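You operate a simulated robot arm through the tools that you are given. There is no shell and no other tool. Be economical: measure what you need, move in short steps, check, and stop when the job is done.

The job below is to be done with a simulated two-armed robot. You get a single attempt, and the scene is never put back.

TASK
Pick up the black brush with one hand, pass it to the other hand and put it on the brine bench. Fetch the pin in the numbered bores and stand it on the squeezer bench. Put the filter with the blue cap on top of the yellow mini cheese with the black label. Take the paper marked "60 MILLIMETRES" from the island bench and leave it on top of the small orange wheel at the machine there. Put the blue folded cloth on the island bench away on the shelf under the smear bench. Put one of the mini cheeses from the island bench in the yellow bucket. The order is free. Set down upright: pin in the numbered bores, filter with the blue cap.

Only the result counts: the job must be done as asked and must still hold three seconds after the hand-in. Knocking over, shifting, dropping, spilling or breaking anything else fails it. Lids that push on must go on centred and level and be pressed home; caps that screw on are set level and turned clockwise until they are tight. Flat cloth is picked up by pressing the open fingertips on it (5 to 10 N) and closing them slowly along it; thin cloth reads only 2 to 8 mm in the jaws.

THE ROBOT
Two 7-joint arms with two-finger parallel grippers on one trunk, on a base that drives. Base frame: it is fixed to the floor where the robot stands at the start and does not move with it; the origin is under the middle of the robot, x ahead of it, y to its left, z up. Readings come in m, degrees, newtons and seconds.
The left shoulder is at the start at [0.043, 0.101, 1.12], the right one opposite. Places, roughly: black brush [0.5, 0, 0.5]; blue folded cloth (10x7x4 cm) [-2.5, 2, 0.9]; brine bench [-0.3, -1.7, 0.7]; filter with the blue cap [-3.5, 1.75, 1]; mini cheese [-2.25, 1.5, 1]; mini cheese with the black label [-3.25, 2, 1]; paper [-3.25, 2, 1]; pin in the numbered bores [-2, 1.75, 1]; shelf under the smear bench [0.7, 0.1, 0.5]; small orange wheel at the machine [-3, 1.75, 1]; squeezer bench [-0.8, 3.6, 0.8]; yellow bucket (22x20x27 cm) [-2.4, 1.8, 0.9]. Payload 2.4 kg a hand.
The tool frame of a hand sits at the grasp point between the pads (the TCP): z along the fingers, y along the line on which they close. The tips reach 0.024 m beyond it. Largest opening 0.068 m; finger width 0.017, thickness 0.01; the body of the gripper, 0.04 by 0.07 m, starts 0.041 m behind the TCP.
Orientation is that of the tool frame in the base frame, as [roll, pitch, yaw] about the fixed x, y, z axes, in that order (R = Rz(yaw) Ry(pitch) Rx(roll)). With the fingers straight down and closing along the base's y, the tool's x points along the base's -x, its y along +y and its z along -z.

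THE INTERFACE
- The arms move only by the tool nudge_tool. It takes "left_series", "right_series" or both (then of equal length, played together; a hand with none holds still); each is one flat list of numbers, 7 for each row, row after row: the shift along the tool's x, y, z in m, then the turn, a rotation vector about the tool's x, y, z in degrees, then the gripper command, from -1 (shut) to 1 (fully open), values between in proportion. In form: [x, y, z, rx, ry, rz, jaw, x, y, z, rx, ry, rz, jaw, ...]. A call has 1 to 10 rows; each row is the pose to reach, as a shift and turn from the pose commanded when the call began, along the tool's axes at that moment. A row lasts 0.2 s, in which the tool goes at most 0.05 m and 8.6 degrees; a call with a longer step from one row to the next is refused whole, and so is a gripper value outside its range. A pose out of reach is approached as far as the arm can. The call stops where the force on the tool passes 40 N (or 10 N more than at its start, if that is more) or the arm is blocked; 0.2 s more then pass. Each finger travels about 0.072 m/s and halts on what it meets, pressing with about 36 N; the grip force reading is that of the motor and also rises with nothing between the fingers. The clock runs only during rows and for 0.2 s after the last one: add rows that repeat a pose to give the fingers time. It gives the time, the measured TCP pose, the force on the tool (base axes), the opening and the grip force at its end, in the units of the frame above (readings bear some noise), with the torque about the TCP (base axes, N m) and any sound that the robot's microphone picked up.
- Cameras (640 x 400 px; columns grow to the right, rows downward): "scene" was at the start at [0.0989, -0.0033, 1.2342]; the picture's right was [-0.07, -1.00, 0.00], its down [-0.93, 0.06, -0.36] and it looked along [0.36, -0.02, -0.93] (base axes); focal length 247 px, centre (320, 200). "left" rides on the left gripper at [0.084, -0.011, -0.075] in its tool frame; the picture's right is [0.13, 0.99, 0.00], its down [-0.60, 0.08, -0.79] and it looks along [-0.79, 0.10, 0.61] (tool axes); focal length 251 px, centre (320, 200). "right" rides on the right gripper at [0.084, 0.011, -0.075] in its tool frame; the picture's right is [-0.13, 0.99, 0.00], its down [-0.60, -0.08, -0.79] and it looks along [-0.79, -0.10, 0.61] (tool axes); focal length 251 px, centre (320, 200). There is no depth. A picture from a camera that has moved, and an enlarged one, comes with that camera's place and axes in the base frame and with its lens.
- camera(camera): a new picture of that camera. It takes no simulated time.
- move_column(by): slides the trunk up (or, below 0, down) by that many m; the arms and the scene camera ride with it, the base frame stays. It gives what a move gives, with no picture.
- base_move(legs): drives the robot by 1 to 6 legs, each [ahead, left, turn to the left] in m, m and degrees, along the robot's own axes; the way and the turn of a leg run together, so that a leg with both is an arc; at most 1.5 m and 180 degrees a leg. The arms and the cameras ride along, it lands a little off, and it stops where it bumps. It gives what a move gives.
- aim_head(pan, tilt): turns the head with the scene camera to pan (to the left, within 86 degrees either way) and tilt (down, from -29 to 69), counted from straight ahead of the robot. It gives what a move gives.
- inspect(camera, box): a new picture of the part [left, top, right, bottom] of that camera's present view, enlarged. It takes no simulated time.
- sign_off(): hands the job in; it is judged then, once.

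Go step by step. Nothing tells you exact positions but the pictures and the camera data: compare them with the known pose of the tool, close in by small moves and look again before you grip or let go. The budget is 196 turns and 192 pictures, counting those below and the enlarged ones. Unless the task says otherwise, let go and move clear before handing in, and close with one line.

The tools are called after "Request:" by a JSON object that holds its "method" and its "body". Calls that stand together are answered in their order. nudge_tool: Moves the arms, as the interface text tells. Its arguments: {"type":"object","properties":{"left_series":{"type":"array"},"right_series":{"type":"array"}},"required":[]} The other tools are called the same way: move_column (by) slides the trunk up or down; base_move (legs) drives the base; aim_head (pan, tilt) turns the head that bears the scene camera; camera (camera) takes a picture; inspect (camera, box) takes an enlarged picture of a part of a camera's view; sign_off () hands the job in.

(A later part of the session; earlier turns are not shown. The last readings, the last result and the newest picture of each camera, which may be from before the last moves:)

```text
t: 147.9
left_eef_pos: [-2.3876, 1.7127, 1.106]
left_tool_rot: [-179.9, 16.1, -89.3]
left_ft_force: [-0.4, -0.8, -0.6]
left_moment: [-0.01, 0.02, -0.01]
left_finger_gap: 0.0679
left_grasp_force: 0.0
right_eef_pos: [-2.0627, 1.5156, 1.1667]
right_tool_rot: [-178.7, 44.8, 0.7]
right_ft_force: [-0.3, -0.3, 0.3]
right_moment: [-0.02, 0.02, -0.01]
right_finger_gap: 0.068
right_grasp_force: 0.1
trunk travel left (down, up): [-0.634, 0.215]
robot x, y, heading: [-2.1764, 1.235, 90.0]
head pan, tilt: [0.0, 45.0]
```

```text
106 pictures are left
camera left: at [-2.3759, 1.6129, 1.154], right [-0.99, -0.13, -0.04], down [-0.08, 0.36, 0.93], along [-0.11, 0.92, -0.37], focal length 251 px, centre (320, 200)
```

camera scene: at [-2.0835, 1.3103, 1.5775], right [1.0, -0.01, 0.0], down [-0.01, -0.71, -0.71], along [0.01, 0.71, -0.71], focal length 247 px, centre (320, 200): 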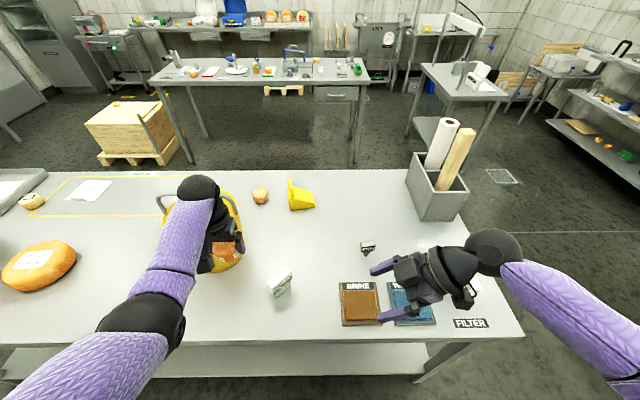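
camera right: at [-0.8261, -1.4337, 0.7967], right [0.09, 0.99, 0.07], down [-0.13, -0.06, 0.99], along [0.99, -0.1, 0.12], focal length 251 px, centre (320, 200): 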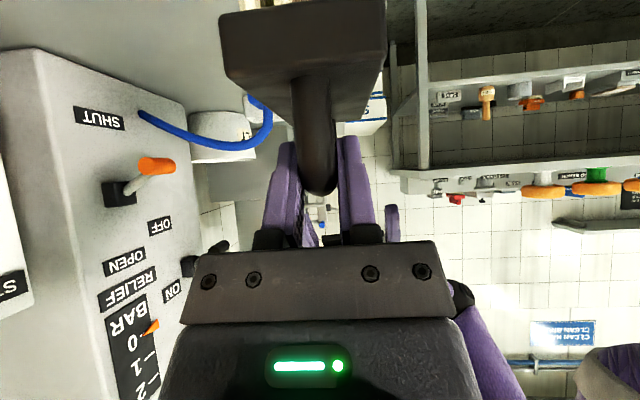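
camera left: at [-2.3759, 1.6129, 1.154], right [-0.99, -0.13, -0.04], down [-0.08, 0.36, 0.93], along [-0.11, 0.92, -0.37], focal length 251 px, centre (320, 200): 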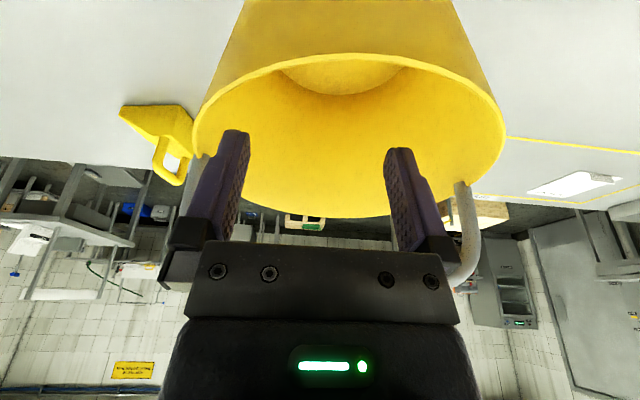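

Cheese released into the bucket. I'll raise up, verify, and look at the pin.

Request:
{"method": "move_column", "body": {"by": 0.12}}

Request:
{"method": "inspect", "body": {"camera": "scene", "box": [340, 190, 440, 252]}}

Request:
{"method": "camera", "body": {"camera": "scene"}}

```text
t: 149.4
left_eef_pos: [-2.3868, 1.7153, 1.2252]
left_tool_rot: [-179.9, 16.1, -89.4]
left_ft_force: [-0.3, 0.3, 0.0]
left_moment: [-0.02, -0.01, -0.04]
left_finger_gap: 0.0681
left_grasp_force: 0.0
right_eef_pos: [-2.0629, 1.5159, 1.2877]
right_tool_rot: [-178.8, 44.8, 0.7]
right_ft_force: [0.6, 0.5, 0.4]
right_moment: [0.0, 0.01, 0.02]
right_finger_gap: 0.0683
right_grasp_force: 0.0
trunk travel left (down, up): [-0.754, 0.095]
robot x, y, heading: [-2.1734, 1.2342, 89.8]
head pan, tilt: [0.0, 45.0]
```

```text
6.40 times, centred on (390, 221) of scene
camera zoom: at [-2.1729, 1.3294, 1.6837], right [1.0, 0.0, 0.0], down [0.0, -0.71, -0.71], along [0.0, 0.71, -0.71], focal length 1583 px, centre (-128, 66)
```

zoom: 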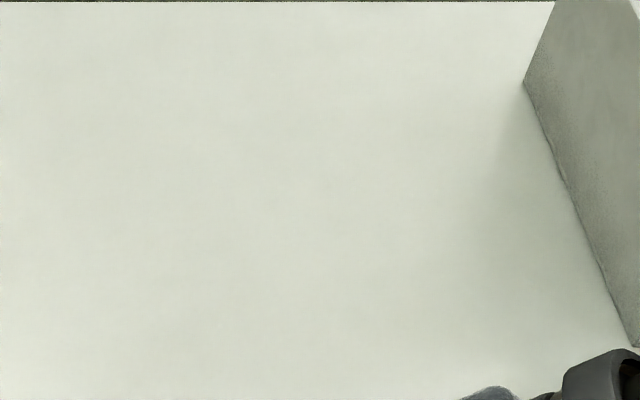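

```text
104 pictures are left
camera scene: at [-2.1729, 1.3294, 1.6837], right [1.0, 0.0, 0.0], down [0.0, -0.71, -0.71], along [0.0, 0.71, -0.71], focal length 247 px, centre (320, 200)
```

scene: 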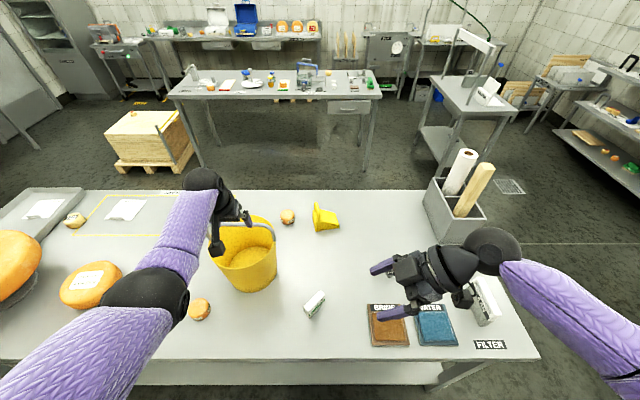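

Request:
{"method": "nudge_tool", "body": {"right_series": [0.0035, -0.008, 0.0035, 5.99, 0.14, 6.03, 1, 0.007, -0.016, 0.007, 11.98, 0.28, 12.06, 1, 0.0105, -0.024, 0.0105, 17.97, 0.42, 18.1, 1, 0.014, -0.032, 0.014, 23.96, 0.56, 24.1, 1, 0.0175, -0.04, 0.0175, 29.95, 0.7, 30.15, 1, 0.021, -0.048, 0.021, 35.9, 0.84, 36.2, 1, 0.0245, -0.056, 0.0245, 41.9, 0.98, 42.2, 1, 0.028, -0.064, 0.028, 47.9, 1.1, 48.2, 1, 0.0315, -0.072, 0.0315, 53.9, 1.26, 54.3, 1, 0.035, -0.08, 0.035, 59.9, 1.4, 60.3, 1]}}

Request:
{"method": "camera", "body": {"camera": "scene"}}

```text
t: 151.6
left_eef_pos: [-2.3877, 1.715, 1.2268]
left_tool_rot: [-179.9, 16.1, -89.5]
left_ft_force: [0.2, -0.5, -0.2]
left_moment: [-0.01, -0.03, 0.03]
left_finger_gap: 0.0677
left_grasp_force: 0.2
right_eef_pos: [-2.0644, 1.5962, 1.2399]
right_tool_rot: [-178.7, 44.6, -84.4]
right_ft_force: [0.4, 0.1, -1.1]
right_moment: [0.0, 0.0, 0.0]
right_finger_gap: 0.0683
right_grasp_force: 0.1
trunk travel left (down, up): [-0.754, 0.095]
robot x, y, heading: [-2.1717, 1.2347, 90.0]
head pan, tilt: [0.0, 45.0]
```

```text
103 pictures are left
camera scene: at [-2.1737, 1.3294, 1.6838], right [1.0, 0.0, 0.0], down [0.0, -0.71, -0.71], along [0.0, 0.71, -0.71], focal length 247 px, centre (320, 200)
```

scene: 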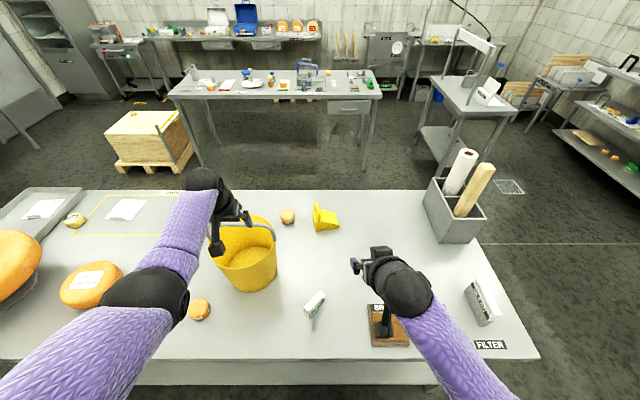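

Request:
{"method": "nudge_tool", "body": {"left_series": [0.02, 0, -0.03, 0, 0, 0, 1, 0.06, 0, -0.04, 0, 0, 0, 1, 0.1, 0, -0.05, 0, 0, 0, 1, 0.14, 0, -0.055, 0, 0, 0, 1, 0.19, 0, -0.056, 0, 0, 0, 1], "right_series": [0, 0, 0, 2, 0, 2, 1, 0, 0, 0, 4, 0, 4, 1, 0, 0, 0, 4, 0, 4, 1, 0, 0, 0, 4, 0, 4, 1, 0, 0, 0, 4, 0, 4, 1]}}

Request:
{"method": "camera", "body": {"camera": "right"}}

```text
t: 152.8
left_eef_pos: [-2.3817, 1.5138, 1.2254]
left_tool_rot: [-179.9, 16.1, -89.3]
left_ft_force: [0.2, -0.3, 0.4]
left_moment: [0.01, 0.02, 0.0]
left_finger_gap: 0.0681
left_grasp_force: 0.1
right_eef_pos: [-2.0648, 1.594, 1.2407]
right_tool_rot: [-178.7, 44.9, -89.9]
right_ft_force: [0.1, -0.2, 0.2]
right_moment: [-0.02, 0.0, -0.01]
right_finger_gap: 0.068
right_grasp_force: 0.1
trunk travel left (down, up): [-0.754, 0.095]
robot x, y, heading: [-2.1705, 1.239, 89.9]
head pan, tilt: [0.0, 45.0]
```

```text
102 pictures are left
camera right: at [-2.0773, 1.4818, 1.2332], right [-0.99, 0.11, 0.07], down [0.06, -0.13, 0.99], along [0.11, 0.99, 0.13], focal length 251 px, centre (320, 200)
```

right: 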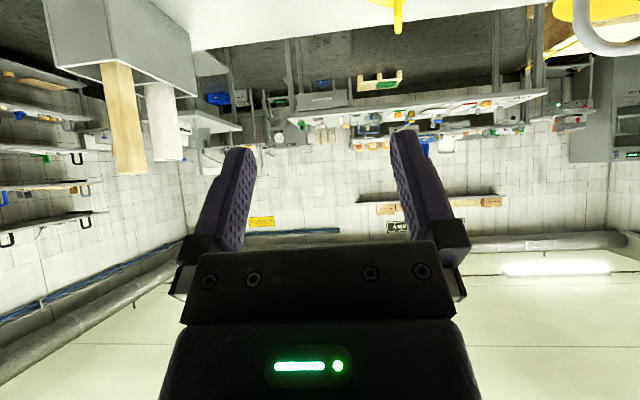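

Request:
{"method": "base_move", "body": {"legs": [[0, -0.13, 0]]}}

Request:
{"method": "nudge_tool", "body": {"right_series": [0, 0, 0, 0, 7.5, 0, 1, 0, 0, 0, 0, 15, 0, 1, 0, 0, 0, 0, 22.5, 0, 1, 0, 0, 0, 0, 30, 0, 1, 0, 0, 0, 0, 30, 0, 1]}}

Request:
{"method": "move_column", "body": {"by": -0.2}}

Request:
{"method": "camera", "body": {"camera": "right"}}

Request:
{"method": "camera", "body": {"camera": "scene"}}

```text
t: 154.0
left_eef_pos: [-2.2532, 1.5153, 1.2243]
left_tool_rot: [-179.9, 16.3, -89.4]
left_ft_force: [-0.7, -0.1, -0.4]
left_moment: [-0.04, 0.05, 0.03]
left_finger_gap: 0.068
left_grasp_force: 0.1
right_eef_pos: [-1.9356, 1.5965, 1.2384]
right_tool_rot: [-178.8, 44.8, -89.8]
right_ft_force: [0.6, 0.7, 0.2]
right_moment: [0.0, 0.02, 0.0]
right_finger_gap: 0.068
right_grasp_force: 0.0
trunk travel left (down, up): [-0.754, 0.095]
robot x, y, heading: [-2.0448, 1.2355, 90.1]
head pan, tilt: [0.0, 45.0]
```

```text
t: 155.2
left_eef_pos: [-2.2543, 1.5154, 1.224]
left_tool_rot: [-179.9, 16.3, -89.3]
left_ft_force: [0.7, -0.3, -0.1]
left_moment: [0.0, 0.0, 0.02]
left_finger_gap: 0.0681
left_grasp_force: 0.1
right_eef_pos: [-1.937, 1.5956, 1.2384]
right_tool_rot: [-179.0, 14.8, -90.5]
right_ft_force: [-0.9, -0.6, -0.3]
right_moment: [0.03, 0.0, -0.03]
right_finger_gap: 0.0678
right_grasp_force: 0.2
trunk travel left (down, up): [-0.754, 0.095]
robot x, y, heading: [-2.0469, 1.2365, 90.3]
head pan, tilt: [0.0, 45.0]
```

```text
t: 157.4
left_eef_pos: [-2.2534, 1.5152, 1.0243]
left_tool_rot: [-179.9, 16.2, -89.4]
left_ft_force: [0.9, 0.0, -0.4]
left_moment: [0.03, -0.01, -0.02]
left_finger_gap: 0.0679
left_grasp_force: 0.0
right_eef_pos: [-1.9369, 1.5953, 1.0394]
right_tool_rot: [-179.1, 14.9, -90.5]
right_ft_force: [-0.1, 0.1, -0.5]
right_moment: [0.03, 0.01, 0.01]
right_finger_gap: 0.0678
right_grasp_force: 0.0
trunk travel left (down, up): [-0.554, 0.295]
robot x, y, heading: [-2.0501, 1.2387, 89.7]
head pan, tilt: [0.0, 45.0]
```

```text
101 pictures are left
camera right: at [-1.95, 1.4951, 1.0901], right [-0.99, 0.14, 0.02], down [0.07, 0.38, 0.92], along [0.12, 0.92, -0.39], focal length 251 px, centre (320, 200)
```

right: 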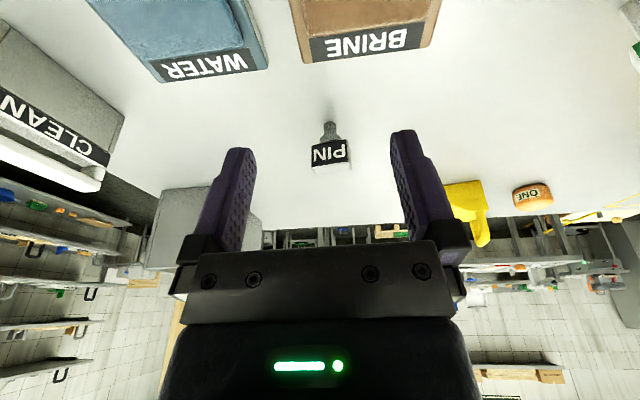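

```text
100 pictures are left
camera scene: at [-2.0447, 1.3347, 1.4837], right [1.0, 0.0, 0.0], down [0.0, -0.71, -0.71], along [0.0, 0.71, -0.71], focal length 247 px, centre (320, 200)
```

scene: 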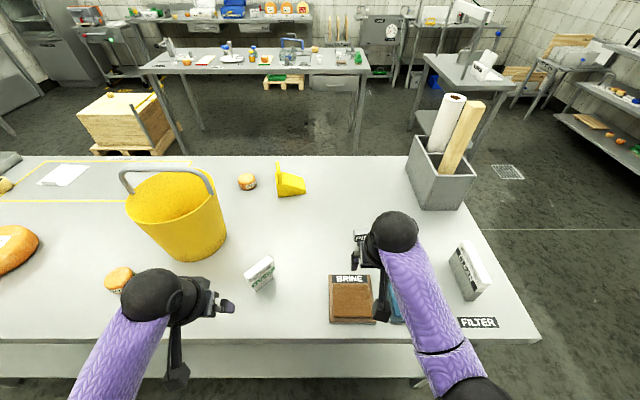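

Request:
{"method": "inspect", "body": {"camera": "right", "box": [270, 90, 400, 190]}}

```text
4.00 times, centred on (335, 140) of right
camera zoom: at [-1.95, 1.4951, 1.0901], right [-0.99, 0.14, 0.02], down [0.07, 0.38, 0.92], along [0.12, 0.92, -0.39], focal length 1006 px, centre (260, 440)
```

zoom: 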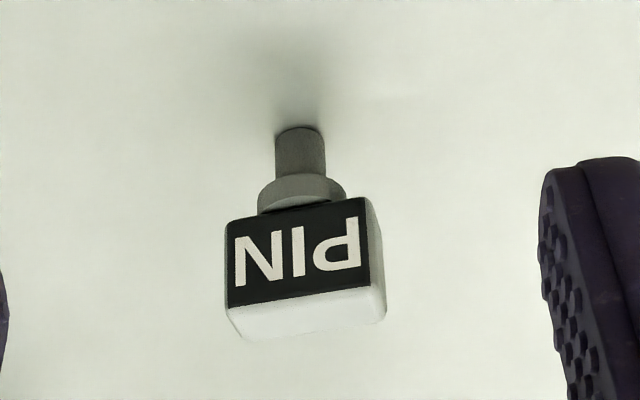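

The PIN head is a 40×20×31 mm block at about [-1.931, 1.739, 0.936], standing on its shaft. I'll tilt the right hand to 35° and raise both hands before lowering the trunk.

Request:
{"method": "nudge_tool", "body": {"right_series": [-0.021, 0, -0.02, 0, -5, 0, 1, -0.042, 0, -0.04, 0, -10, 0, 1, -0.063, 0, -0.06, 0, -15, 0, 1, -0.0837, 0, -0.081, 0, -20, 0, 1, -0.0837, 0, -0.081, 0, -20, 0, 1], "left_series": [-0.007, 0, -0.024, 0, -7, 0, 1, -0.014, 0, -0.048, 0, -14, 0, 1, -0.021, 0, -0.072, 0, -21, 0, 1, -0.028, 0, -0.096, 0, -28, 0, 1, -0.028, 0, -0.096, 0, -28, 0, 1]}}

Request:
{"method": "move_column", "body": {"by": -0.12}}

Request:
{"method": "camera", "body": {"camera": "right"}}

Request:
{"method": "camera", "body": {"camera": "scene"}}

```text
t: 158.6
left_eef_pos: [-2.2588, 1.5281, 1.1138]
left_tool_rot: [-179.8, 44.2, -89.3]
left_ft_force: [-0.1, 0.0, 0.6]
left_moment: [0.03, 0.01, 0.02]
left_finger_gap: 0.0678
left_grasp_force: 0.1
left hand out of reach, approached as far as the arm can: row 4, 5
right_eef_pos: [-1.9399, 1.6549, 1.1407]
right_tool_rot: [-178.8, 35.0, -90.2]
right_ft_force: [0.0, 0.8, 0.2]
right_moment: [-0.04, -0.01, -0.01]
right_finger_gap: 0.0681
right_grasp_force: 0.1
trunk travel left (down, up): [-0.554, 0.295]
robot x, y, heading: [-2.0461, 1.236, 90.0]
head pan, tilt: [0.0, 45.0]
```

```text
t: 160.1
left_eef_pos: [-2.2585, 1.5303, 0.9855]
left_tool_rot: [-179.9, 42.9, -89.3]
left_ft_force: [-0.5, 0.2, -0.5]
left_moment: [0.01, -0.03, 0.04]
left_finger_gap: 0.0678
left_grasp_force: 0.1
right_eef_pos: [-1.9379, 1.6553, 1.0194]
right_tool_rot: [-179.0, 34.9, -90.1]
right_ft_force: [0.2, 0.4, 0.3]
right_moment: [-0.01, -0.04, -0.02]
right_finger_gap: 0.0681
right_grasp_force: 0.0
trunk travel left (down, up): [-0.434, 0.415]
robot x, y, heading: [-2.0459, 1.2389, 90.0]
head pan, tilt: [0.0, 45.0]
```

```text
98 pictures are left
camera right: at [-1.9503, 1.5438, 1.0325], right [-0.99, 0.12, 0.06], down [0.06, 0.04, 1.0], along [0.12, 0.99, -0.05], focal length 251 px, centre (320, 200)
```

right: 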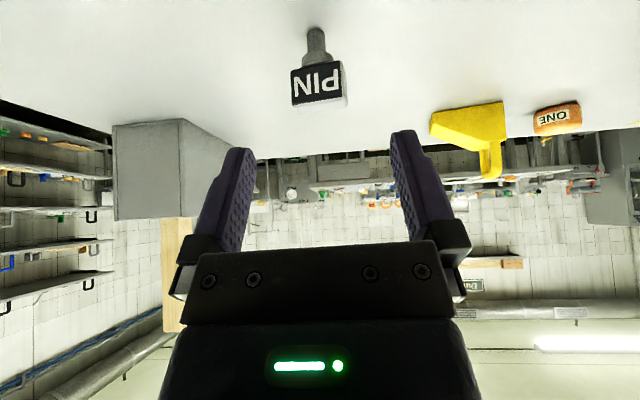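

```text
97 pictures are left
camera scene: at [-2.0447, 1.3453, 1.3633], right [1.0, 0.0, 0.0], down [0.0, -0.71, -0.71], along [0.0, 0.71, -0.71], focal length 247 px, centre (320, 200)
```

scene: 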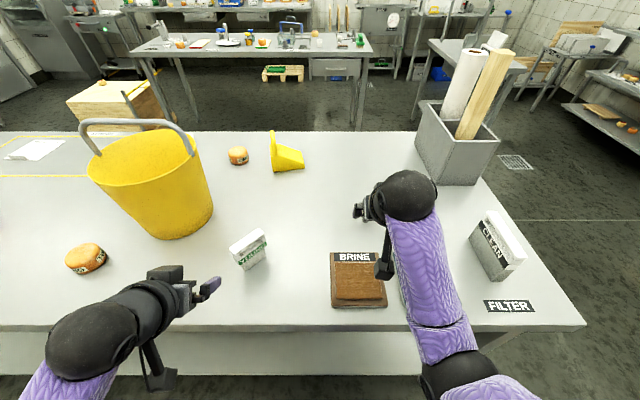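

Request:
{"method": "nudge_tool", "body": {"right_series": [-0.0223, -0.007, 0.01, 0, 0, 0, 1, -0.0223, -0.007, 0.03, 0, 0, 0, 1, -0.0223, -0.007, 0.05, 0, 0, 0, 1, -0.0223, -0.007, 0.07, 0, 0, 0, 1, -0.0223, -0.007, 0.07, 0, 0, 0, 1]}}

Request:
{"method": "camera", "body": {"camera": "right"}}

```text
t: 161.3
left_eef_pos: [-2.2597, 1.5304, 0.9848]
left_tool_rot: [-179.7, 42.8, -89.3]
left_ft_force: [0.0, -0.6, -0.2]
left_moment: [-0.02, 0.02, 0.03]
left_finger_gap: 0.0682
left_grasp_force: 0.0
right_eef_pos: [-1.9305, 1.7151, 0.9745]
right_tool_rot: [-179.0, 34.9, -90.0]
right_ft_force: [0.3, -0.4, 0.3]
right_moment: [0.0, 0.02, 0.01]
right_finger_gap: 0.0681
right_grasp_force: 0.0
trunk travel left (down, up): [-0.434, 0.415]
robot x, y, heading: [-2.0463, 1.2412, 90.2]
head pan, tilt: [0.0, 45.0]
```

```text
96 pictures are left
camera right: at [-1.9434, 1.6027, 0.9876], right [-0.99, 0.12, 0.06], down [0.06, 0.04, 1.0], along [0.12, 0.99, -0.05], focal length 251 px, centre (320, 200)
```

right: 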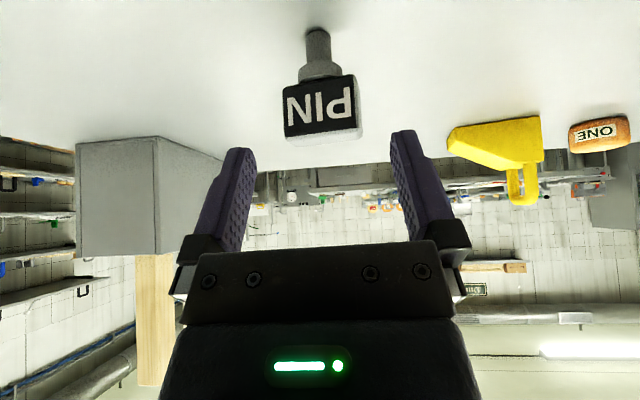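

Request:
{"method": "nudge_tool", "body": {"right_series": [0, 0, 0.015, 0, 0, 0, 1, 0, 0, 0.03, 0, 0, 0, 1, 0, 0, 0.043, 0, 0, 0, 1, 0, 0, 0.043, 0, 0, 0, 1]}}

Request:
{"method": "camera", "body": {"camera": "right"}}

```text
t: 162.3
left_eef_pos: [-2.2595, 1.5303, 0.986]
left_tool_rot: [-179.8, 42.8, -89.3]
left_ft_force: [-0.7, 0.2, 0.5]
left_moment: [0.02, -0.01, 0.02]
left_finger_gap: 0.0682
left_grasp_force: 0.0
right_eef_pos: [-1.9271, 1.7386, 0.94]
right_tool_rot: [-178.9, 34.9, -90.1]
right_ft_force: [-0.5, -0.1, 0.9]
right_moment: [0.03, 0.02, 0.01]
right_finger_gap: 0.0682
right_grasp_force: 0.0
trunk travel left (down, up): [-0.434, 0.415]
robot x, y, heading: [-2.0441, 1.2386, 90.0]
head pan, tilt: [0.0, 45.0]
```

```text
95 pictures are left
camera right: at [-1.9404, 1.6276, 0.9527], right [-0.99, 0.12, 0.06], down [0.06, 0.04, 1.0], along [0.12, 0.99, -0.05], focal length 251 px, centre (320, 200)
```

right: 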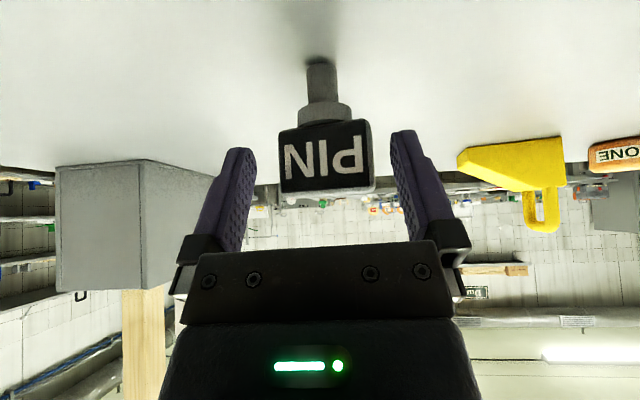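

Request:
{"method": "nudge_tool", "body": {"right_series": [0, 0.002, 0, 0, 0, 0, 1, 0, 0.002, 0, 0, 0, 0, 0.5, 0, 0.002, 0, 0, 0, 0, 0.3, 0, 0.002, 0, 0, 0, 0, 0.2, 0, 0.002, 0, 0, 0, 0, 0.1, 0, 0.002, 0, 0, 0, 0, -0.2, 0, 0.002, 0, 0, 0, 0, -1, 0, 0.002, 0, 0, 0, 0, -1]}}

Request:
{"method": "camera", "body": {"camera": "right"}}

```text
t: 164.1
left_eef_pos: [-2.2593, 1.5307, 0.9856]
left_tool_rot: [-179.8, 42.8, -89.4]
left_ft_force: [-0.2, -0.6, -0.7]
left_moment: [-0.04, -0.04, -0.01]
left_finger_gap: 0.0682
left_grasp_force: 0.0
right_eef_pos: [-1.9289, 1.7394, 0.9381]
right_tool_rot: [-178.9, 34.9, -90.0]
right_ft_force: [0.3, 0.4, 0.2]
right_moment: [-0.03, 0.03, 0.01]
right_finger_gap: 0.045
right_grasp_force: 36.4
trunk travel left (down, up): [-0.434, 0.415]
robot x, y, heading: [-2.0439, 1.2359, 89.9]
head pan, tilt: [0.0, 45.0]
```

```text
94 pictures are left
camera right: at [-1.9423, 1.6278, 0.9519], right [-0.99, 0.12, 0.06], down [0.06, 0.04, 1.0], along [0.12, 0.99, -0.05], focal length 251 px, centre (320, 200)
```

right: 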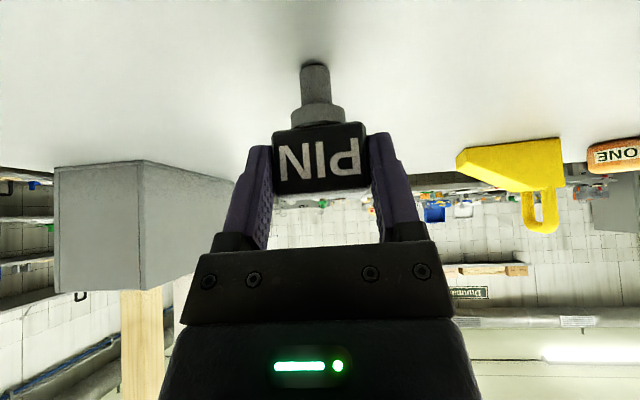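

Request:
{"method": "move_column", "body": {"by": 0.12}}

Request:
{"method": "camera", "body": {"camera": "right"}}

Request:
{"method": "camera", "body": {"camera": "scene"}}

```text
t: 165.6
left_eef_pos: [-2.2589, 1.5313, 1.1046]
left_tool_rot: [-179.8, 42.8, -89.2]
left_ft_force: [0.2, 1.9, 0.0]
left_moment: [0.03, -0.03, 0.02]
left_finger_gap: 0.0679
left_grasp_force: 0.1
right_eef_pos: [-1.9284, 1.7384, 1.0588]
right_tool_rot: [-178.8, 34.8, -90.0]
right_ft_force: [0.1, 0.7, -0.7]
right_moment: [-0.03, -0.04, 0.0]
right_finger_gap: 0.0451
right_grasp_force: 36.2
trunk travel left (down, up): [-0.554, 0.295]
robot x, y, heading: [-2.0485, 1.2335, 90.1]
head pan, tilt: [0.0, 45.0]
```

```text
93 pictures are left
camera right: at [-1.9429, 1.6268, 1.0722], right [-0.99, 0.12, 0.06], down [0.06, 0.04, 1.0], along [0.12, 0.99, -0.05], focal length 251 px, centre (320, 200)
```

right: 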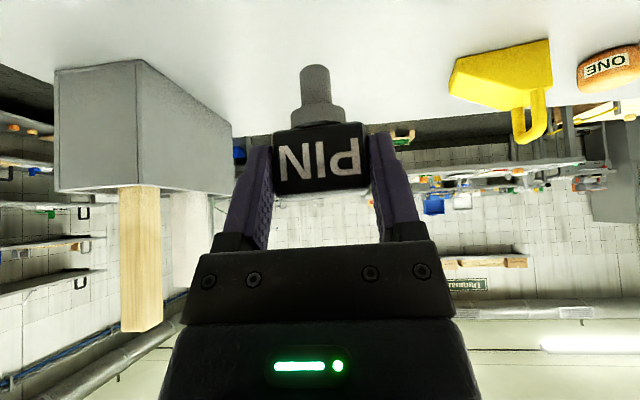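

```text
92 pictures are left
camera scene: at [-2.0447, 1.3349, 1.4836], right [1.0, 0.0, 0.0], down [0.0, -0.71, -0.71], along [0.0, 0.71, -0.71], focal length 247 px, centre (320, 200)
```

scene: 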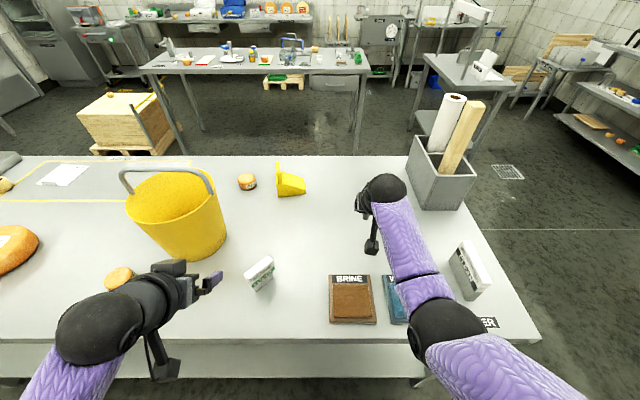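

The pin is in hand and upright. I'll drive around the right end of the island toward the squeezer bench.

Request:
{"method": "base_move", "body": {"legs": [[-0.5, 0, 0], [0, -1.1, 0], [1.2, 0, 0]]}}

Request:
{"method": "aim_head", "body": {"pan": 0, "tilt": 30}}

Request:
{"method": "camera", "body": {"camera": "scene"}}

```text
t: 179.2
left_eef_pos: [-1.1746, 2.2105, 1.106]
left_tool_rot: [-179.8, 42.8, -89.9]
left_ft_force: [0.2, 0.0, 0.8]
left_moment: [0.01, -0.02, 0.01]
left_finger_gap: 0.0682
left_grasp_force: 0.1
right_eef_pos: [-0.8438, 2.4169, 1.06]
right_tool_rot: [-178.9, 34.8, -90.5]
right_ft_force: [-0.6, 0.1, -0.3]
right_moment: [0.02, 0.02, 0.01]
right_finger_gap: 0.0451
right_grasp_force: 36.1
trunk travel left (down, up): [-0.554, 0.295]
robot x, y, heading: [-0.9632, 1.9188, 89.6]
head pan, tilt: [0.0, 45.0]
```

```text
t: 180.0
left_eef_pos: [-1.1751, 2.2108, 1.1061]
left_tool_rot: [-179.7, 42.7, -89.9]
left_ft_force: [0.7, -1.1, -0.8]
left_moment: [0.02, -0.04, 0.02]
left_finger_gap: 0.0681
left_grasp_force: 0.0
right_eef_pos: [-0.8453, 2.4162, 1.0605]
right_tool_rot: [-178.9, 35.0, -90.6]
right_ft_force: [-0.3, -0.2, 0.2]
right_moment: [-0.01, -0.02, 0.0]
right_finger_gap: 0.0449
right_grasp_force: 36.5
trunk travel left (down, up): [-0.554, 0.295]
robot x, y, heading: [-0.9653, 1.918, 89.3]
head pan, tilt: [0.0, 30.0]
```

```text
91 pictures are left
camera scene: at [-0.9625, 2.0226, 1.5062], right [1.0, -0.01, 0.0], down [0.0, -0.5, -0.87], along [0.01, 0.87, -0.5], focal length 247 px, centre (320, 200)
```

scene: 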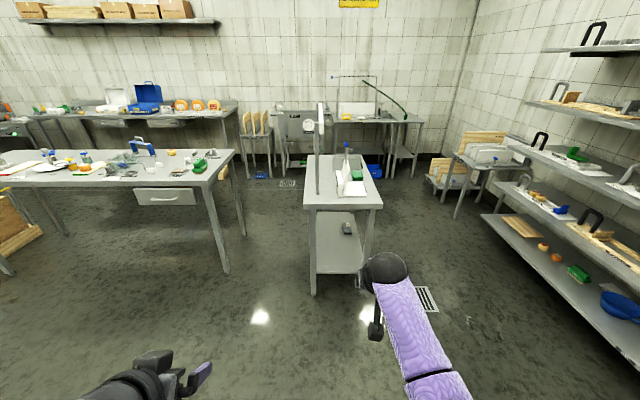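

Request:
{"method": "inspect", "body": {"camera": "scene", "box": [280, 90, 420, 220]}}

```text
3.08 times, centred on (350, 155) of scene
camera zoom: at [-0.9625, 2.0226, 1.5062], right [1.0, -0.01, 0.0], down [0.0, -0.5, -0.87], along [0.01, 0.87, -0.5], focal length 761 px, centre (228, 338)
```

zoom: 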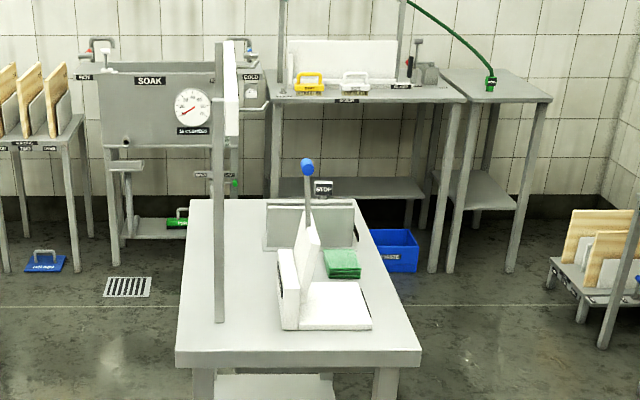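

Request:
{"method": "base_move", "body": {"legs": [[0.62, 0.06, 0.7]]}}

Request:
{"method": "aim_head", "body": {"pan": 0, "tilt": 45}}

Request:
{"method": "camera", "body": {"camera": "scene"}}

Request:
{"method": "camera", "body": {"camera": "right"}}

```text
t: 183.5
left_eef_pos: [-1.2466, 2.8324, 1.1052]
left_tool_rot: [-179.9, 42.8, -88.4]
left_ft_force: [-0.2, 0.7, -0.4]
left_moment: [-0.04, 0.01, 0.0]
left_finger_gap: 0.068
left_grasp_force: 0.0
right_eef_pos: [-0.9206, 3.0453, 1.06]
right_tool_rot: [-178.9, 34.8, -89.1]
right_ft_force: [-0.4, 0.5, -0.1]
right_moment: [0.03, -0.03, 0.0]
right_finger_gap: 0.045
right_grasp_force: 35.6
trunk travel left (down, up): [-0.554, 0.295]
robot x, y, heading: [-1.0255, 2.5415, 90.9]
head pan, tilt: [0.0, 30.0]
```

```text
t: 184.3
left_eef_pos: [-1.2466, 2.8332, 1.1049]
left_tool_rot: [-179.8, 42.8, -88.3]
left_ft_force: [0.4, 0.9, 1.0]
left_moment: [-0.01, 0.0, -0.02]
left_finger_gap: 0.0679
left_grasp_force: 0.1
right_eef_pos: [-0.9215, 3.0456, 1.06]
right_tool_rot: [-178.9, 34.9, -89.1]
right_ft_force: [0.5, 0.1, 0.0]
right_moment: [-0.01, 0.02, 0.01]
right_finger_gap: 0.045
right_grasp_force: 36.2
trunk travel left (down, up): [-0.554, 0.295]
robot x, y, heading: [-1.0273, 2.5452, 91.1]
head pan, tilt: [0.0, 45.0]
```

```text
89 pictures are left
camera scene: at [-1.0285, 2.6408, 1.4837], right [1.0, 0.02, 0.0], down [0.01, -0.71, -0.71], along [-0.01, 0.71, -0.71], focal length 247 px, centre (320, 200)
```

scene: 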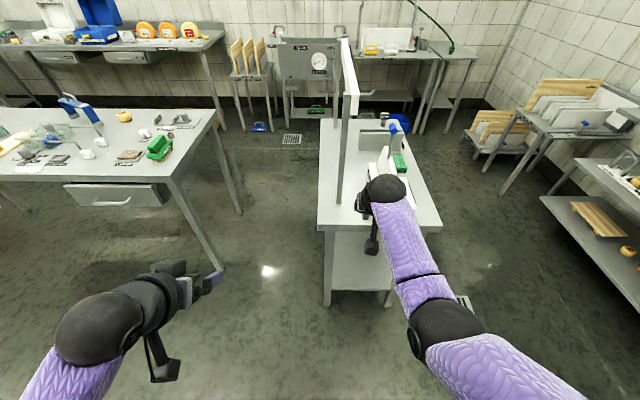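

```text
88 pictures are left
camera right: at [-0.9318, 2.9344, 1.0724], right [-0.99, 0.1, 0.06], down [0.06, 0.04, 1.0], along [0.1, 0.99, -0.05], focal length 251 px, centre (320, 200)
```

right: 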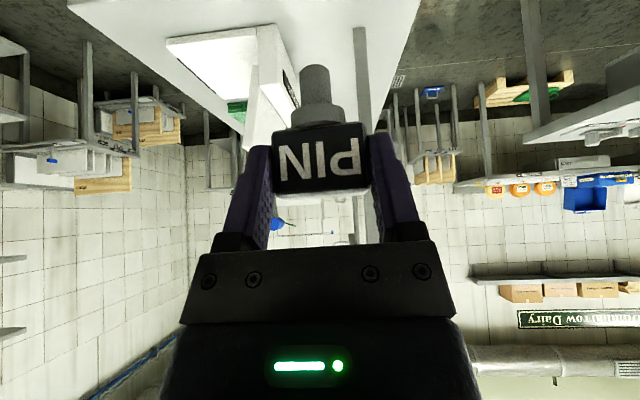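

Request:
{"method": "base_move", "body": {"legs": [[0.19, -0.016, -1]]}}

Request:
{"method": "move_column", "body": {"by": -0.15}}

Request:
{"method": "camera", "body": {"camera": "right"}}

Request:
{"method": "inspect", "body": {"camera": "scene", "box": [270, 150, 430, 290]}}

```text
t: 185.9
left_eef_pos: [-1.2273, 3.0268, 1.1052]
left_tool_rot: [-179.7, 42.7, -89.3]
left_ft_force: [-0.1, 1.2, 0.0]
left_moment: [-0.02, 0.01, -0.01]
left_finger_gap: 0.068
left_grasp_force: 0.1
right_eef_pos: [-0.8977, 3.2356, 1.0585]
right_tool_rot: [-178.9, 34.8, -90.0]
right_ft_force: [-0.1, -0.8, -0.6]
right_moment: [-0.01, -0.01, 0.01]
right_finger_gap: 0.0452
right_grasp_force: 35.8
trunk travel left (down, up): [-0.554, 0.295]
robot x, y, heading: [-1.0154, 2.7331, 89.9]
head pan, tilt: [0.0, 45.0]
```

```text
t: 187.6
left_eef_pos: [-1.2268, 3.0275, 0.953]
left_tool_rot: [-179.8, 42.5, -89.3]
left_ft_force: [-0.5, -1.1, -0.1]
left_moment: [0.02, -0.03, 0.03]
left_finger_gap: 0.0681
left_grasp_force: 0.0
right_eef_pos: [-0.8983, 3.2356, 0.9092]
right_tool_rot: [-178.9, 34.9, -90.1]
right_ft_force: [0.7, 0.1, -0.8]
right_moment: [-0.03, -0.01, -0.01]
right_finger_gap: 0.0451
right_grasp_force: 36.2
trunk travel left (down, up): [-0.404, 0.445]
robot x, y, heading: [-1.015, 2.7338, 89.9]
head pan, tilt: [0.0, 45.0]
```

```text
87 pictures are left
camera right: at [-0.9106, 3.1234, 0.9225], right [-0.99, 0.12, 0.06], down [0.06, 0.04, 1.0], along [0.12, 0.99, -0.05], focal length 251 px, centre (320, 200)
```

right: 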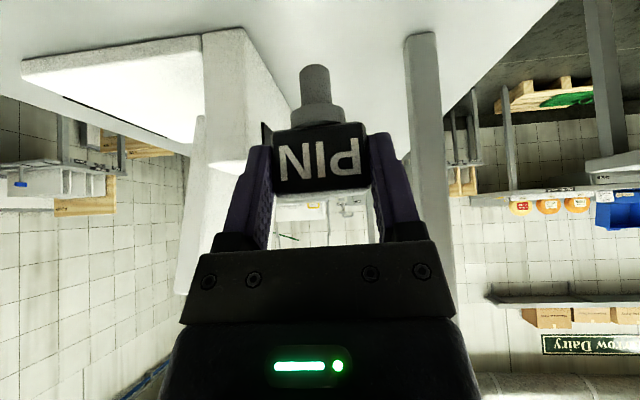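

```text
2.86 times, centred on (350, 220) of scene
camera zoom: at [-1.0124, 2.8461, 1.3331], right [1.0, 0.0, 0.0], down [0.0, -0.71, -0.71], along [0.0, 0.71, -0.71], focal length 707 px, centre (234, 143)
```

zoom: 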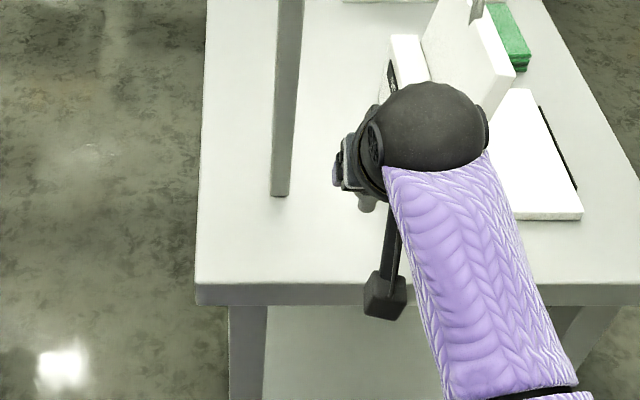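

Request:
{"method": "nudge_tool", "body": {"right_series": [0.006, 0, 0.008, 0, 0, 0, -1, 0.012, 0, 0.017, 0, 0, 0, -1, 0.018, 0, 0.0255, 0, 0, 0, -1, 0.018, 0, 0.0255, 0, 0, 0, -1]}}

Request:
{"method": "camera", "body": {"camera": "right"}}

```text
t: 188.6
left_eef_pos: [-1.2269, 3.0284, 0.953]
left_tool_rot: [-179.7, 42.4, -89.3]
left_ft_force: [0.1, -1.2, 0.0]
left_moment: [0.02, 0.02, 0.01]
left_finger_gap: 0.0679
left_grasp_force: 0.1
right_eef_pos: [-0.8977, 3.2367, 0.8776]
right_tool_rot: [-178.9, 34.8, -90.1]
right_ft_force: [0.6, -0.2, -0.6]
right_moment: [0.0, 0.01, -0.02]
right_finger_gap: 0.0452
right_grasp_force: 35.7
trunk travel left (down, up): [-0.404, 0.445]
robot x, y, heading: [-1.0174, 2.7326, 90.2]
head pan, tilt: [0.0, 45.0]
```

```text
85 pictures are left
camera right: at [-0.9102, 3.1239, 0.8916], right [-0.99, 0.12, 0.06], down [0.06, 0.04, 1.0], along [0.12, 0.99, -0.05], focal length 251 px, centre (320, 200)
```

right: 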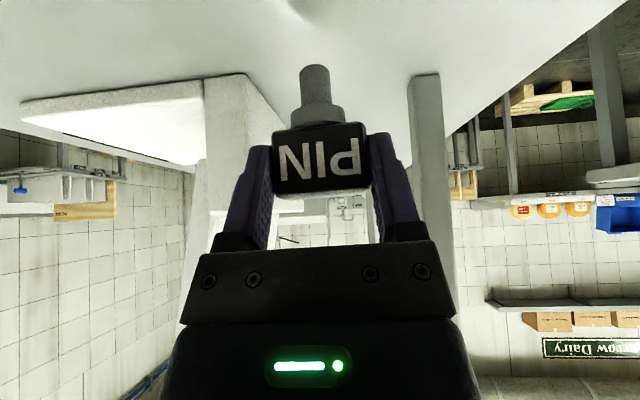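

Request:
{"method": "nudge_tool", "body": {"right_series": [0.0012, 0, 0.0017, 0, 0, 0, -1, 0.0024, 0, 0.0034, 0, 0, 0, -1, 0.0036, 0, 0.0051, 0, 0, 0, -1, 0.0046, 0, 0.0066, 0, 0, 0, -1, 0.0046, 0, 0.0066, 0, 0, 0, -1]}}

```text
t: 189.8
left_eef_pos: [-1.2263, 3.0279, 0.9538]
left_tool_rot: [-179.8, 42.5, -89.3]
left_ft_force: [-0.4, 0.0, 0.3]
left_moment: [0.0, 0.0, 0.03]
left_finger_gap: 0.0681
left_grasp_force: 0.1
right_eef_pos: [-0.8957, 3.2361, 0.87]
right_tool_rot: [-178.9, 34.8, -90.2]
right_ft_force: [-0.1, 0.2, 0.2]
right_moment: [0.0, 0.01, -0.03]
right_finger_gap: 0.0452
right_grasp_force: 36.0
trunk travel left (down, up): [-0.404, 0.445]
robot x, y, heading: [-1.0156, 2.731, 90.2]
head pan, tilt: [0.0, 45.0]
```

Request:
{"method": "nudge_tool", "body": {"right_series": [0.0012, 0, 0.0017, 0, 0, 0, -1, 0.0024, 0, 0.0034, 0, 0, 0, -1, 0.0036, 0, 0.0051, 0, 0, 0, -1, 0.0036, 0, 0.0051, 0, 0, 0, -1]}}

Request:
{"method": "inspect", "body": {"camera": "right", "box": [240, 0, 400, 180]}}

```text
t: 190.8
left_eef_pos: [-1.2272, 3.0279, 0.9535]
left_tool_rot: [-179.9, 42.5, -89.3]
left_ft_force: [-0.5, 0.2, -0.2]
left_moment: [-0.04, 0.01, 0.02]
left_finger_gap: 0.0682
left_grasp_force: 0.1
right_eef_pos: [-0.8969, 3.2348, 0.8636]
right_tool_rot: [-178.9, 34.8, -90.1]
right_ft_force: [-0.4, -0.2, -1.3]
right_moment: [-0.01, -0.02, 0.0]
right_finger_gap: 0.0449
right_grasp_force: 35.3
trunk travel left (down, up): [-0.404, 0.445]
robot x, y, heading: [-1.013, 2.7352, 90.2]
head pan, tilt: [0.0, 45.0]
```

```text
2.22 times, centred on (320, 90) of right
camera zoom: at [-0.9093, 3.1226, 0.8767], right [-0.99, 0.12, 0.06], down [0.06, 0.04, 1.0], along [0.12, 0.99, -0.05], focal length 559 px, centre (320, 444)
```

zoom: 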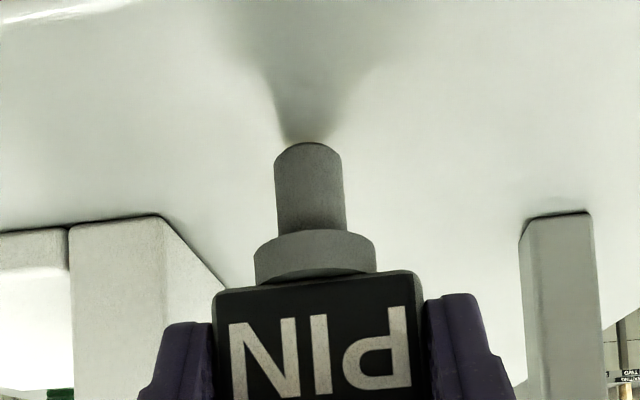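

Request:
{"method": "nudge_tool", "body": {"right_series": [0.0006, 0, 0.0008, 0, 0, 0, -1, 0.0012, 0, 0.0016, 0, 0, 0, -1, 0.0018, 0, 0.0025, 0, 0, 0, -1, 0.0018, 0, 0.0025, 0, 0, 0, -1]}}

Request:
{"method": "inspect", "body": {"camera": "right", "box": [270, 30, 370, 110]}}

```text
t: 191.8
left_eef_pos: [-1.2271, 3.0292, 0.9542]
left_tool_rot: [-179.8, 42.4, -89.3]
left_ft_force: [-0.5, 0.1, 0.5]
left_moment: [0.03, -0.01, -0.01]
left_finger_gap: 0.0679
left_grasp_force: 0.0
right_eef_pos: [-0.8959, 3.2355, 0.8603]
right_tool_rot: [-178.9, 34.8, -90.1]
right_ft_force: [0.0, 0.7, -0.4]
right_moment: [-0.01, -0.01, 0.01]
right_finger_gap: 0.0454
right_grasp_force: 35.8
trunk travel left (down, up): [-0.404, 0.445]
robot x, y, heading: [-1.0113, 2.7303, 90.0]
head pan, tilt: [0.0, 45.0]
```

```text
5.00 times, centred on (320, 70) of right
camera zoom: at [-0.9094, 3.1227, 0.8738], right [-0.99, 0.12, 0.06], down [0.06, 0.04, 1.0], along [0.12, 0.99, -0.05], focal length 1257 px, centre (320, 850)
```

zoom: 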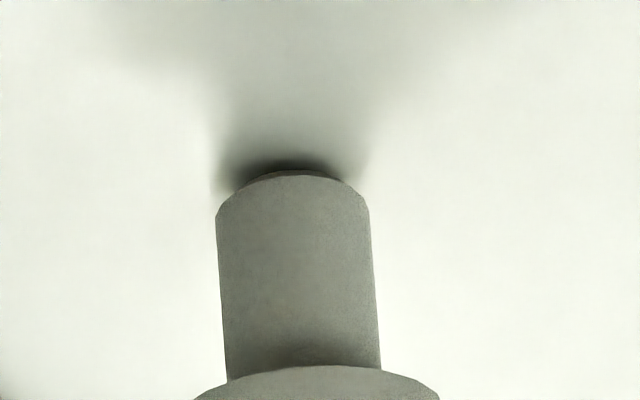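

Request:
{"method": "nudge_tool", "body": {"right_series": [0.0006, 0, 0.0008, 0, 0, 0, -1, 0.0012, 0, 0.0016, 0, 0, 0, -1, 0.0012, 0, 0.0016, 0, 0, 0, -1]}}

Request:
{"method": "inspect", "body": {"camera": "right", "box": [270, 30, 370, 110]}}

```text
t: 192.6
left_eef_pos: [-1.2275, 3.0288, 0.9532]
left_tool_rot: [-179.8, 42.5, -89.2]
left_ft_force: [0.4, 0.2, -0.1]
left_moment: [0.02, 0.0, 0.01]
left_finger_gap: 0.0678
left_grasp_force: 0.1
right_eef_pos: [-0.8951, 3.2345, 0.8585]
right_tool_rot: [-179.0, 34.9, -90.1]
right_ft_force: [-0.4, 0.4, 0.2]
right_moment: [-0.01, 0.01, -0.01]
right_finger_gap: 0.0449
right_grasp_force: 35.8
trunk travel left (down, up): [-0.404, 0.445]
robot x, y, heading: [-1.0077, 2.7349, 90.1]
head pan, tilt: [0.0, 45.0]
```

```text
5.00 times, centred on (320, 70) of right
camera zoom: at [-0.9096, 3.1222, 0.872], right [-0.99, 0.12, 0.06], down [0.06, 0.04, 1.0], along [0.12, 0.99, -0.05], focal length 1257 px, centre (320, 850)
```

zoom: 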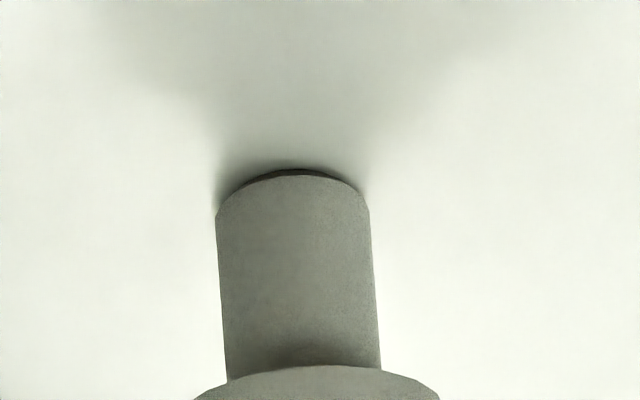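

Request:
{"method": "nudge_tool", "body": {"right_series": [0.0006, 0, 0.0008, 0, 0, 0, -1, 0.0009, 0, 0.0012, 0, 0, 0, -1, 0.0009, 0, 0.0012, 0, 0, 0, -1]}}

Request:
{"method": "inspect", "body": {"camera": "right", "box": [270, 30, 370, 110]}}

```text
t: 193.4
left_eef_pos: [-1.2266, 3.0265, 0.953]
left_tool_rot: [-179.8, 42.5, -89.3]
left_ft_force: [-0.4, 0.4, -0.5]
left_moment: [0.02, -0.02, -0.02]
left_finger_gap: 0.0679
left_grasp_force: 0.0
right_eef_pos: [-0.8974, 3.2338, 0.8584]
right_tool_rot: [-178.8, 35.1, -90.1]
right_ft_force: [1.4, -3.0, 16.1]
right_moment: [0.06, -0.01, -0.03]
right_finger_gap: 0.0449
right_grasp_force: 36.1
trunk travel left (down, up): [-0.404, 0.445]
robot x, y, heading: [-1.0146, 2.7328, 89.9]
head pan, tilt: [0.0, 45.0]
```

```text
5.00 times, centred on (320, 70) of right
camera zoom: at [-0.9097, 3.1223, 0.8713], right [-0.99, 0.12, 0.06], down [0.06, 0.04, 1.0], along [0.12, 0.99, -0.04], focal length 1257 px, centre (320, 850)
```

zoom: 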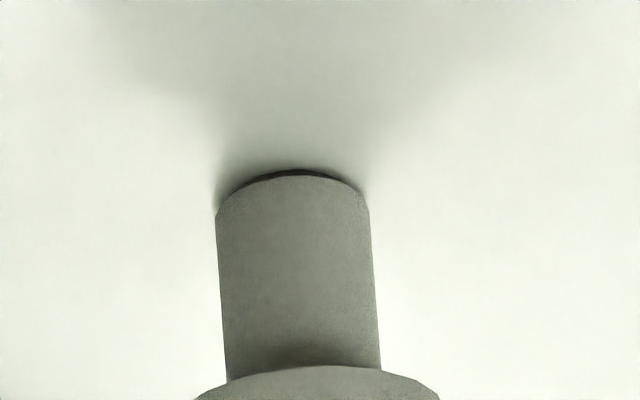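

Contact made. I'll release gently, then withdraw along the tool axis.

Request:
{"method": "nudge_tool", "body": {"right_series": [-0.0005, 0, -0.0007, 0, 0, 0, -1, -0.0005, 0, -0.0007, 0, 0, 0, 0.2, -0.0005, 0, -0.0007, 0, 0, 0, 0.45, -0.0005, 0, -0.0007, 0, 0, 0, 0.75, -0.0005, 0, -0.0007, 0, 0, 0, 1, -0.0005, 0, -0.0007, 0, 0, 0, 1, -0.0005, 0, -0.02, 0, 0, 0, 1, -0.0005, 0, -0.05, 0, 0, 0, 1, -0.0005, 0, -0.09, 0, 0, 0, 1]}}

Request:
{"method": "camera", "body": {"camera": "right"}}

```text
t: 195.4
left_eef_pos: [-1.2272, 3.0285, 0.9539]
left_tool_rot: [-179.8, 42.5, -89.3]
left_ft_force: [-1.1, 0.7, -0.4]
left_moment: [0.02, -0.02, 0.0]
left_finger_gap: 0.0679
left_grasp_force: 0.0
right_eef_pos: [-0.897, 3.1817, 0.9284]
right_tool_rot: [-178.8, 34.8, -90.1]
right_ft_force: [-0.5, -0.3, -0.7]
right_moment: [-0.01, 0.04, 0.0]
right_finger_gap: 0.068
right_grasp_force: 0.1
trunk travel left (down, up): [-0.404, 0.445]
robot x, y, heading: [-1.0117, 2.7312, 90.1]
head pan, tilt: [0.0, 45.0]
```

```text
80 pictures are left
camera right: at [-0.9105, 3.0701, 0.9404], right [-0.99, 0.12, 0.06], down [0.06, 0.04, 1.0], along [0.12, 0.99, -0.05], focal length 251 px, centre (320, 200)
```

right: 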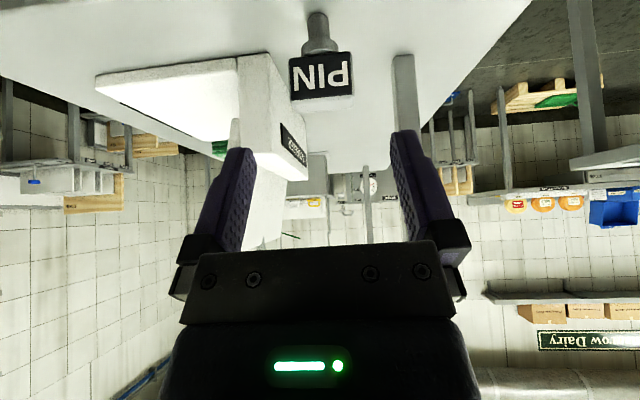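

Pin delivered and standing. Now I'll go around to the island's left end for the blue-capped filter.

Request:
{"method": "move_column", "body": {"by": 0.2}}

Request:
{"method": "base_move", "body": {"legs": [[-0.1, 0, 0], [0, 0, 90], [1.5, 0, 0], [1.45, 0, 0], [0, 0, 180], [0, -0.7, 0]]}}

Request:
{"method": "aim_head", "body": {"pan": 0, "tilt": 40}}

Request:
{"method": "camera", "body": {"camera": "scene"}}

```text
t: 197.6
left_eef_pos: [-1.227, 3.028, 1.1537]
left_tool_rot: [-179.8, 42.4, -89.3]
left_ft_force: [0.3, 0.6, 0.5]
left_moment: [0.01, 0.03, -0.01]
left_finger_gap: 0.0678
left_grasp_force: 0.0
right_eef_pos: [-0.897, 3.1825, 1.1326]
right_tool_rot: [-178.9, 34.8, -90.0]
right_ft_force: [0.8, 0.5, 0.6]
right_moment: [0.02, -0.01, -0.02]
right_finger_gap: 0.068
right_grasp_force: 0.0
trunk travel left (down, up): [-0.604, 0.245]
robot x, y, heading: [-1.0103, 2.7337, 90.0]
head pan, tilt: [0.0, 45.0]
```

```text
t: 227.1
left_eef_pos: [-3.7478, 2.2177, 1.1533]
left_tool_rot: [-179.8, 42.6, 173.2]
left_ft_force: [0.0, -0.1, 0.1]
left_moment: [0.03, 0.0, -0.02]
left_finger_gap: 0.0683
left_grasp_force: 0.0
right_eef_pos: [-3.6369, 1.8708, 1.1325]
right_tool_rot: [-179.0, 34.9, 172.4]
right_ft_force: [-0.2, -0.4, -0.1]
right_moment: [-0.01, -0.03, 0.0]
right_finger_gap: 0.068
right_grasp_force: 0.0
trunk travel left (down, up): [-0.604, 0.245]
robot x, y, heading: [-4.0685, 2.0453, -7.6]
head pan, tilt: [0.0, 45.0]
```

```text
t: 227.8
left_eef_pos: [-3.7486, 2.2181, 1.1519]
left_tool_rot: [-179.8, 42.5, 173.3]
left_ft_force: [0.5, 0.3, 0.2]
left_moment: [-0.04, 0.0, -0.02]
left_finger_gap: 0.0682
left_grasp_force: 0.0
right_eef_pos: [-3.6387, 1.872, 1.1317]
right_tool_rot: [-178.8, 34.8, 172.5]
right_ft_force: [1.2, 0.2, 0.3]
right_moment: [-0.03, 0.01, 0.03]
right_finger_gap: 0.0678
right_grasp_force: 0.1
trunk travel left (down, up): [-0.604, 0.245]
robot x, y, heading: [-4.0715, 2.0403, -7.8]
head pan, tilt: [0.0, 40.0]
```

```text
79 pictures are left
camera scene: at [-3.97, 2.0324, 1.541], right [-0.13, -0.99, 0.0], down [-0.64, 0.08, -0.77], along [0.76, -0.1, -0.64], focal length 247 px, centre (320, 200)
```

scene: 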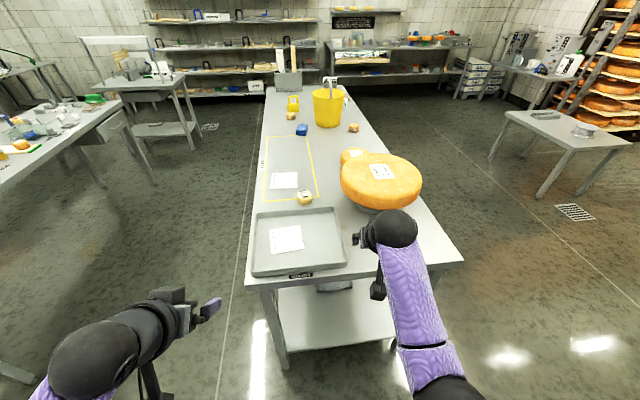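

Request:
{"method": "inspect", "body": {"camera": "scene", "box": [240, 150, 400, 290]}}

Request:
{"method": "camera", "body": {"camera": "right"}}

```text
2.86 times, centred on (320, 220) of scene
camera zoom: at [-3.97, 2.0324, 1.541], right [-0.13, -0.99, 0.0], down [-0.64, 0.08, -0.77], along [0.76, -0.1, -0.64], focal length 707 px, centre (320, 143)
```

zoom: 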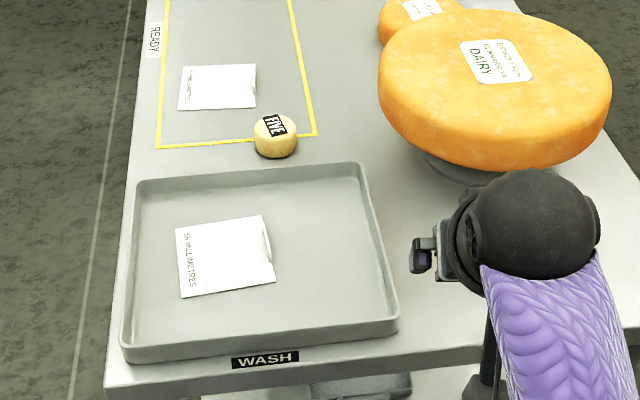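

```text
77 pictures are left
camera right: at [-3.7469, 1.8991, 1.1444], right [0.25, 0.97, 0.06], down [0.03, -0.07, 1.0], along [0.97, -0.24, -0.05], focal length 251 px, centre (320, 200)
```

right: 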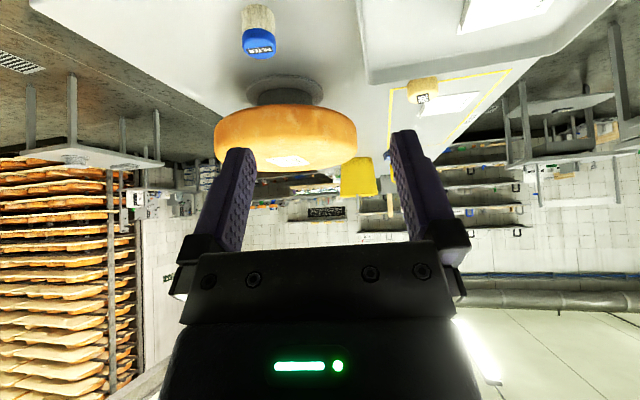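

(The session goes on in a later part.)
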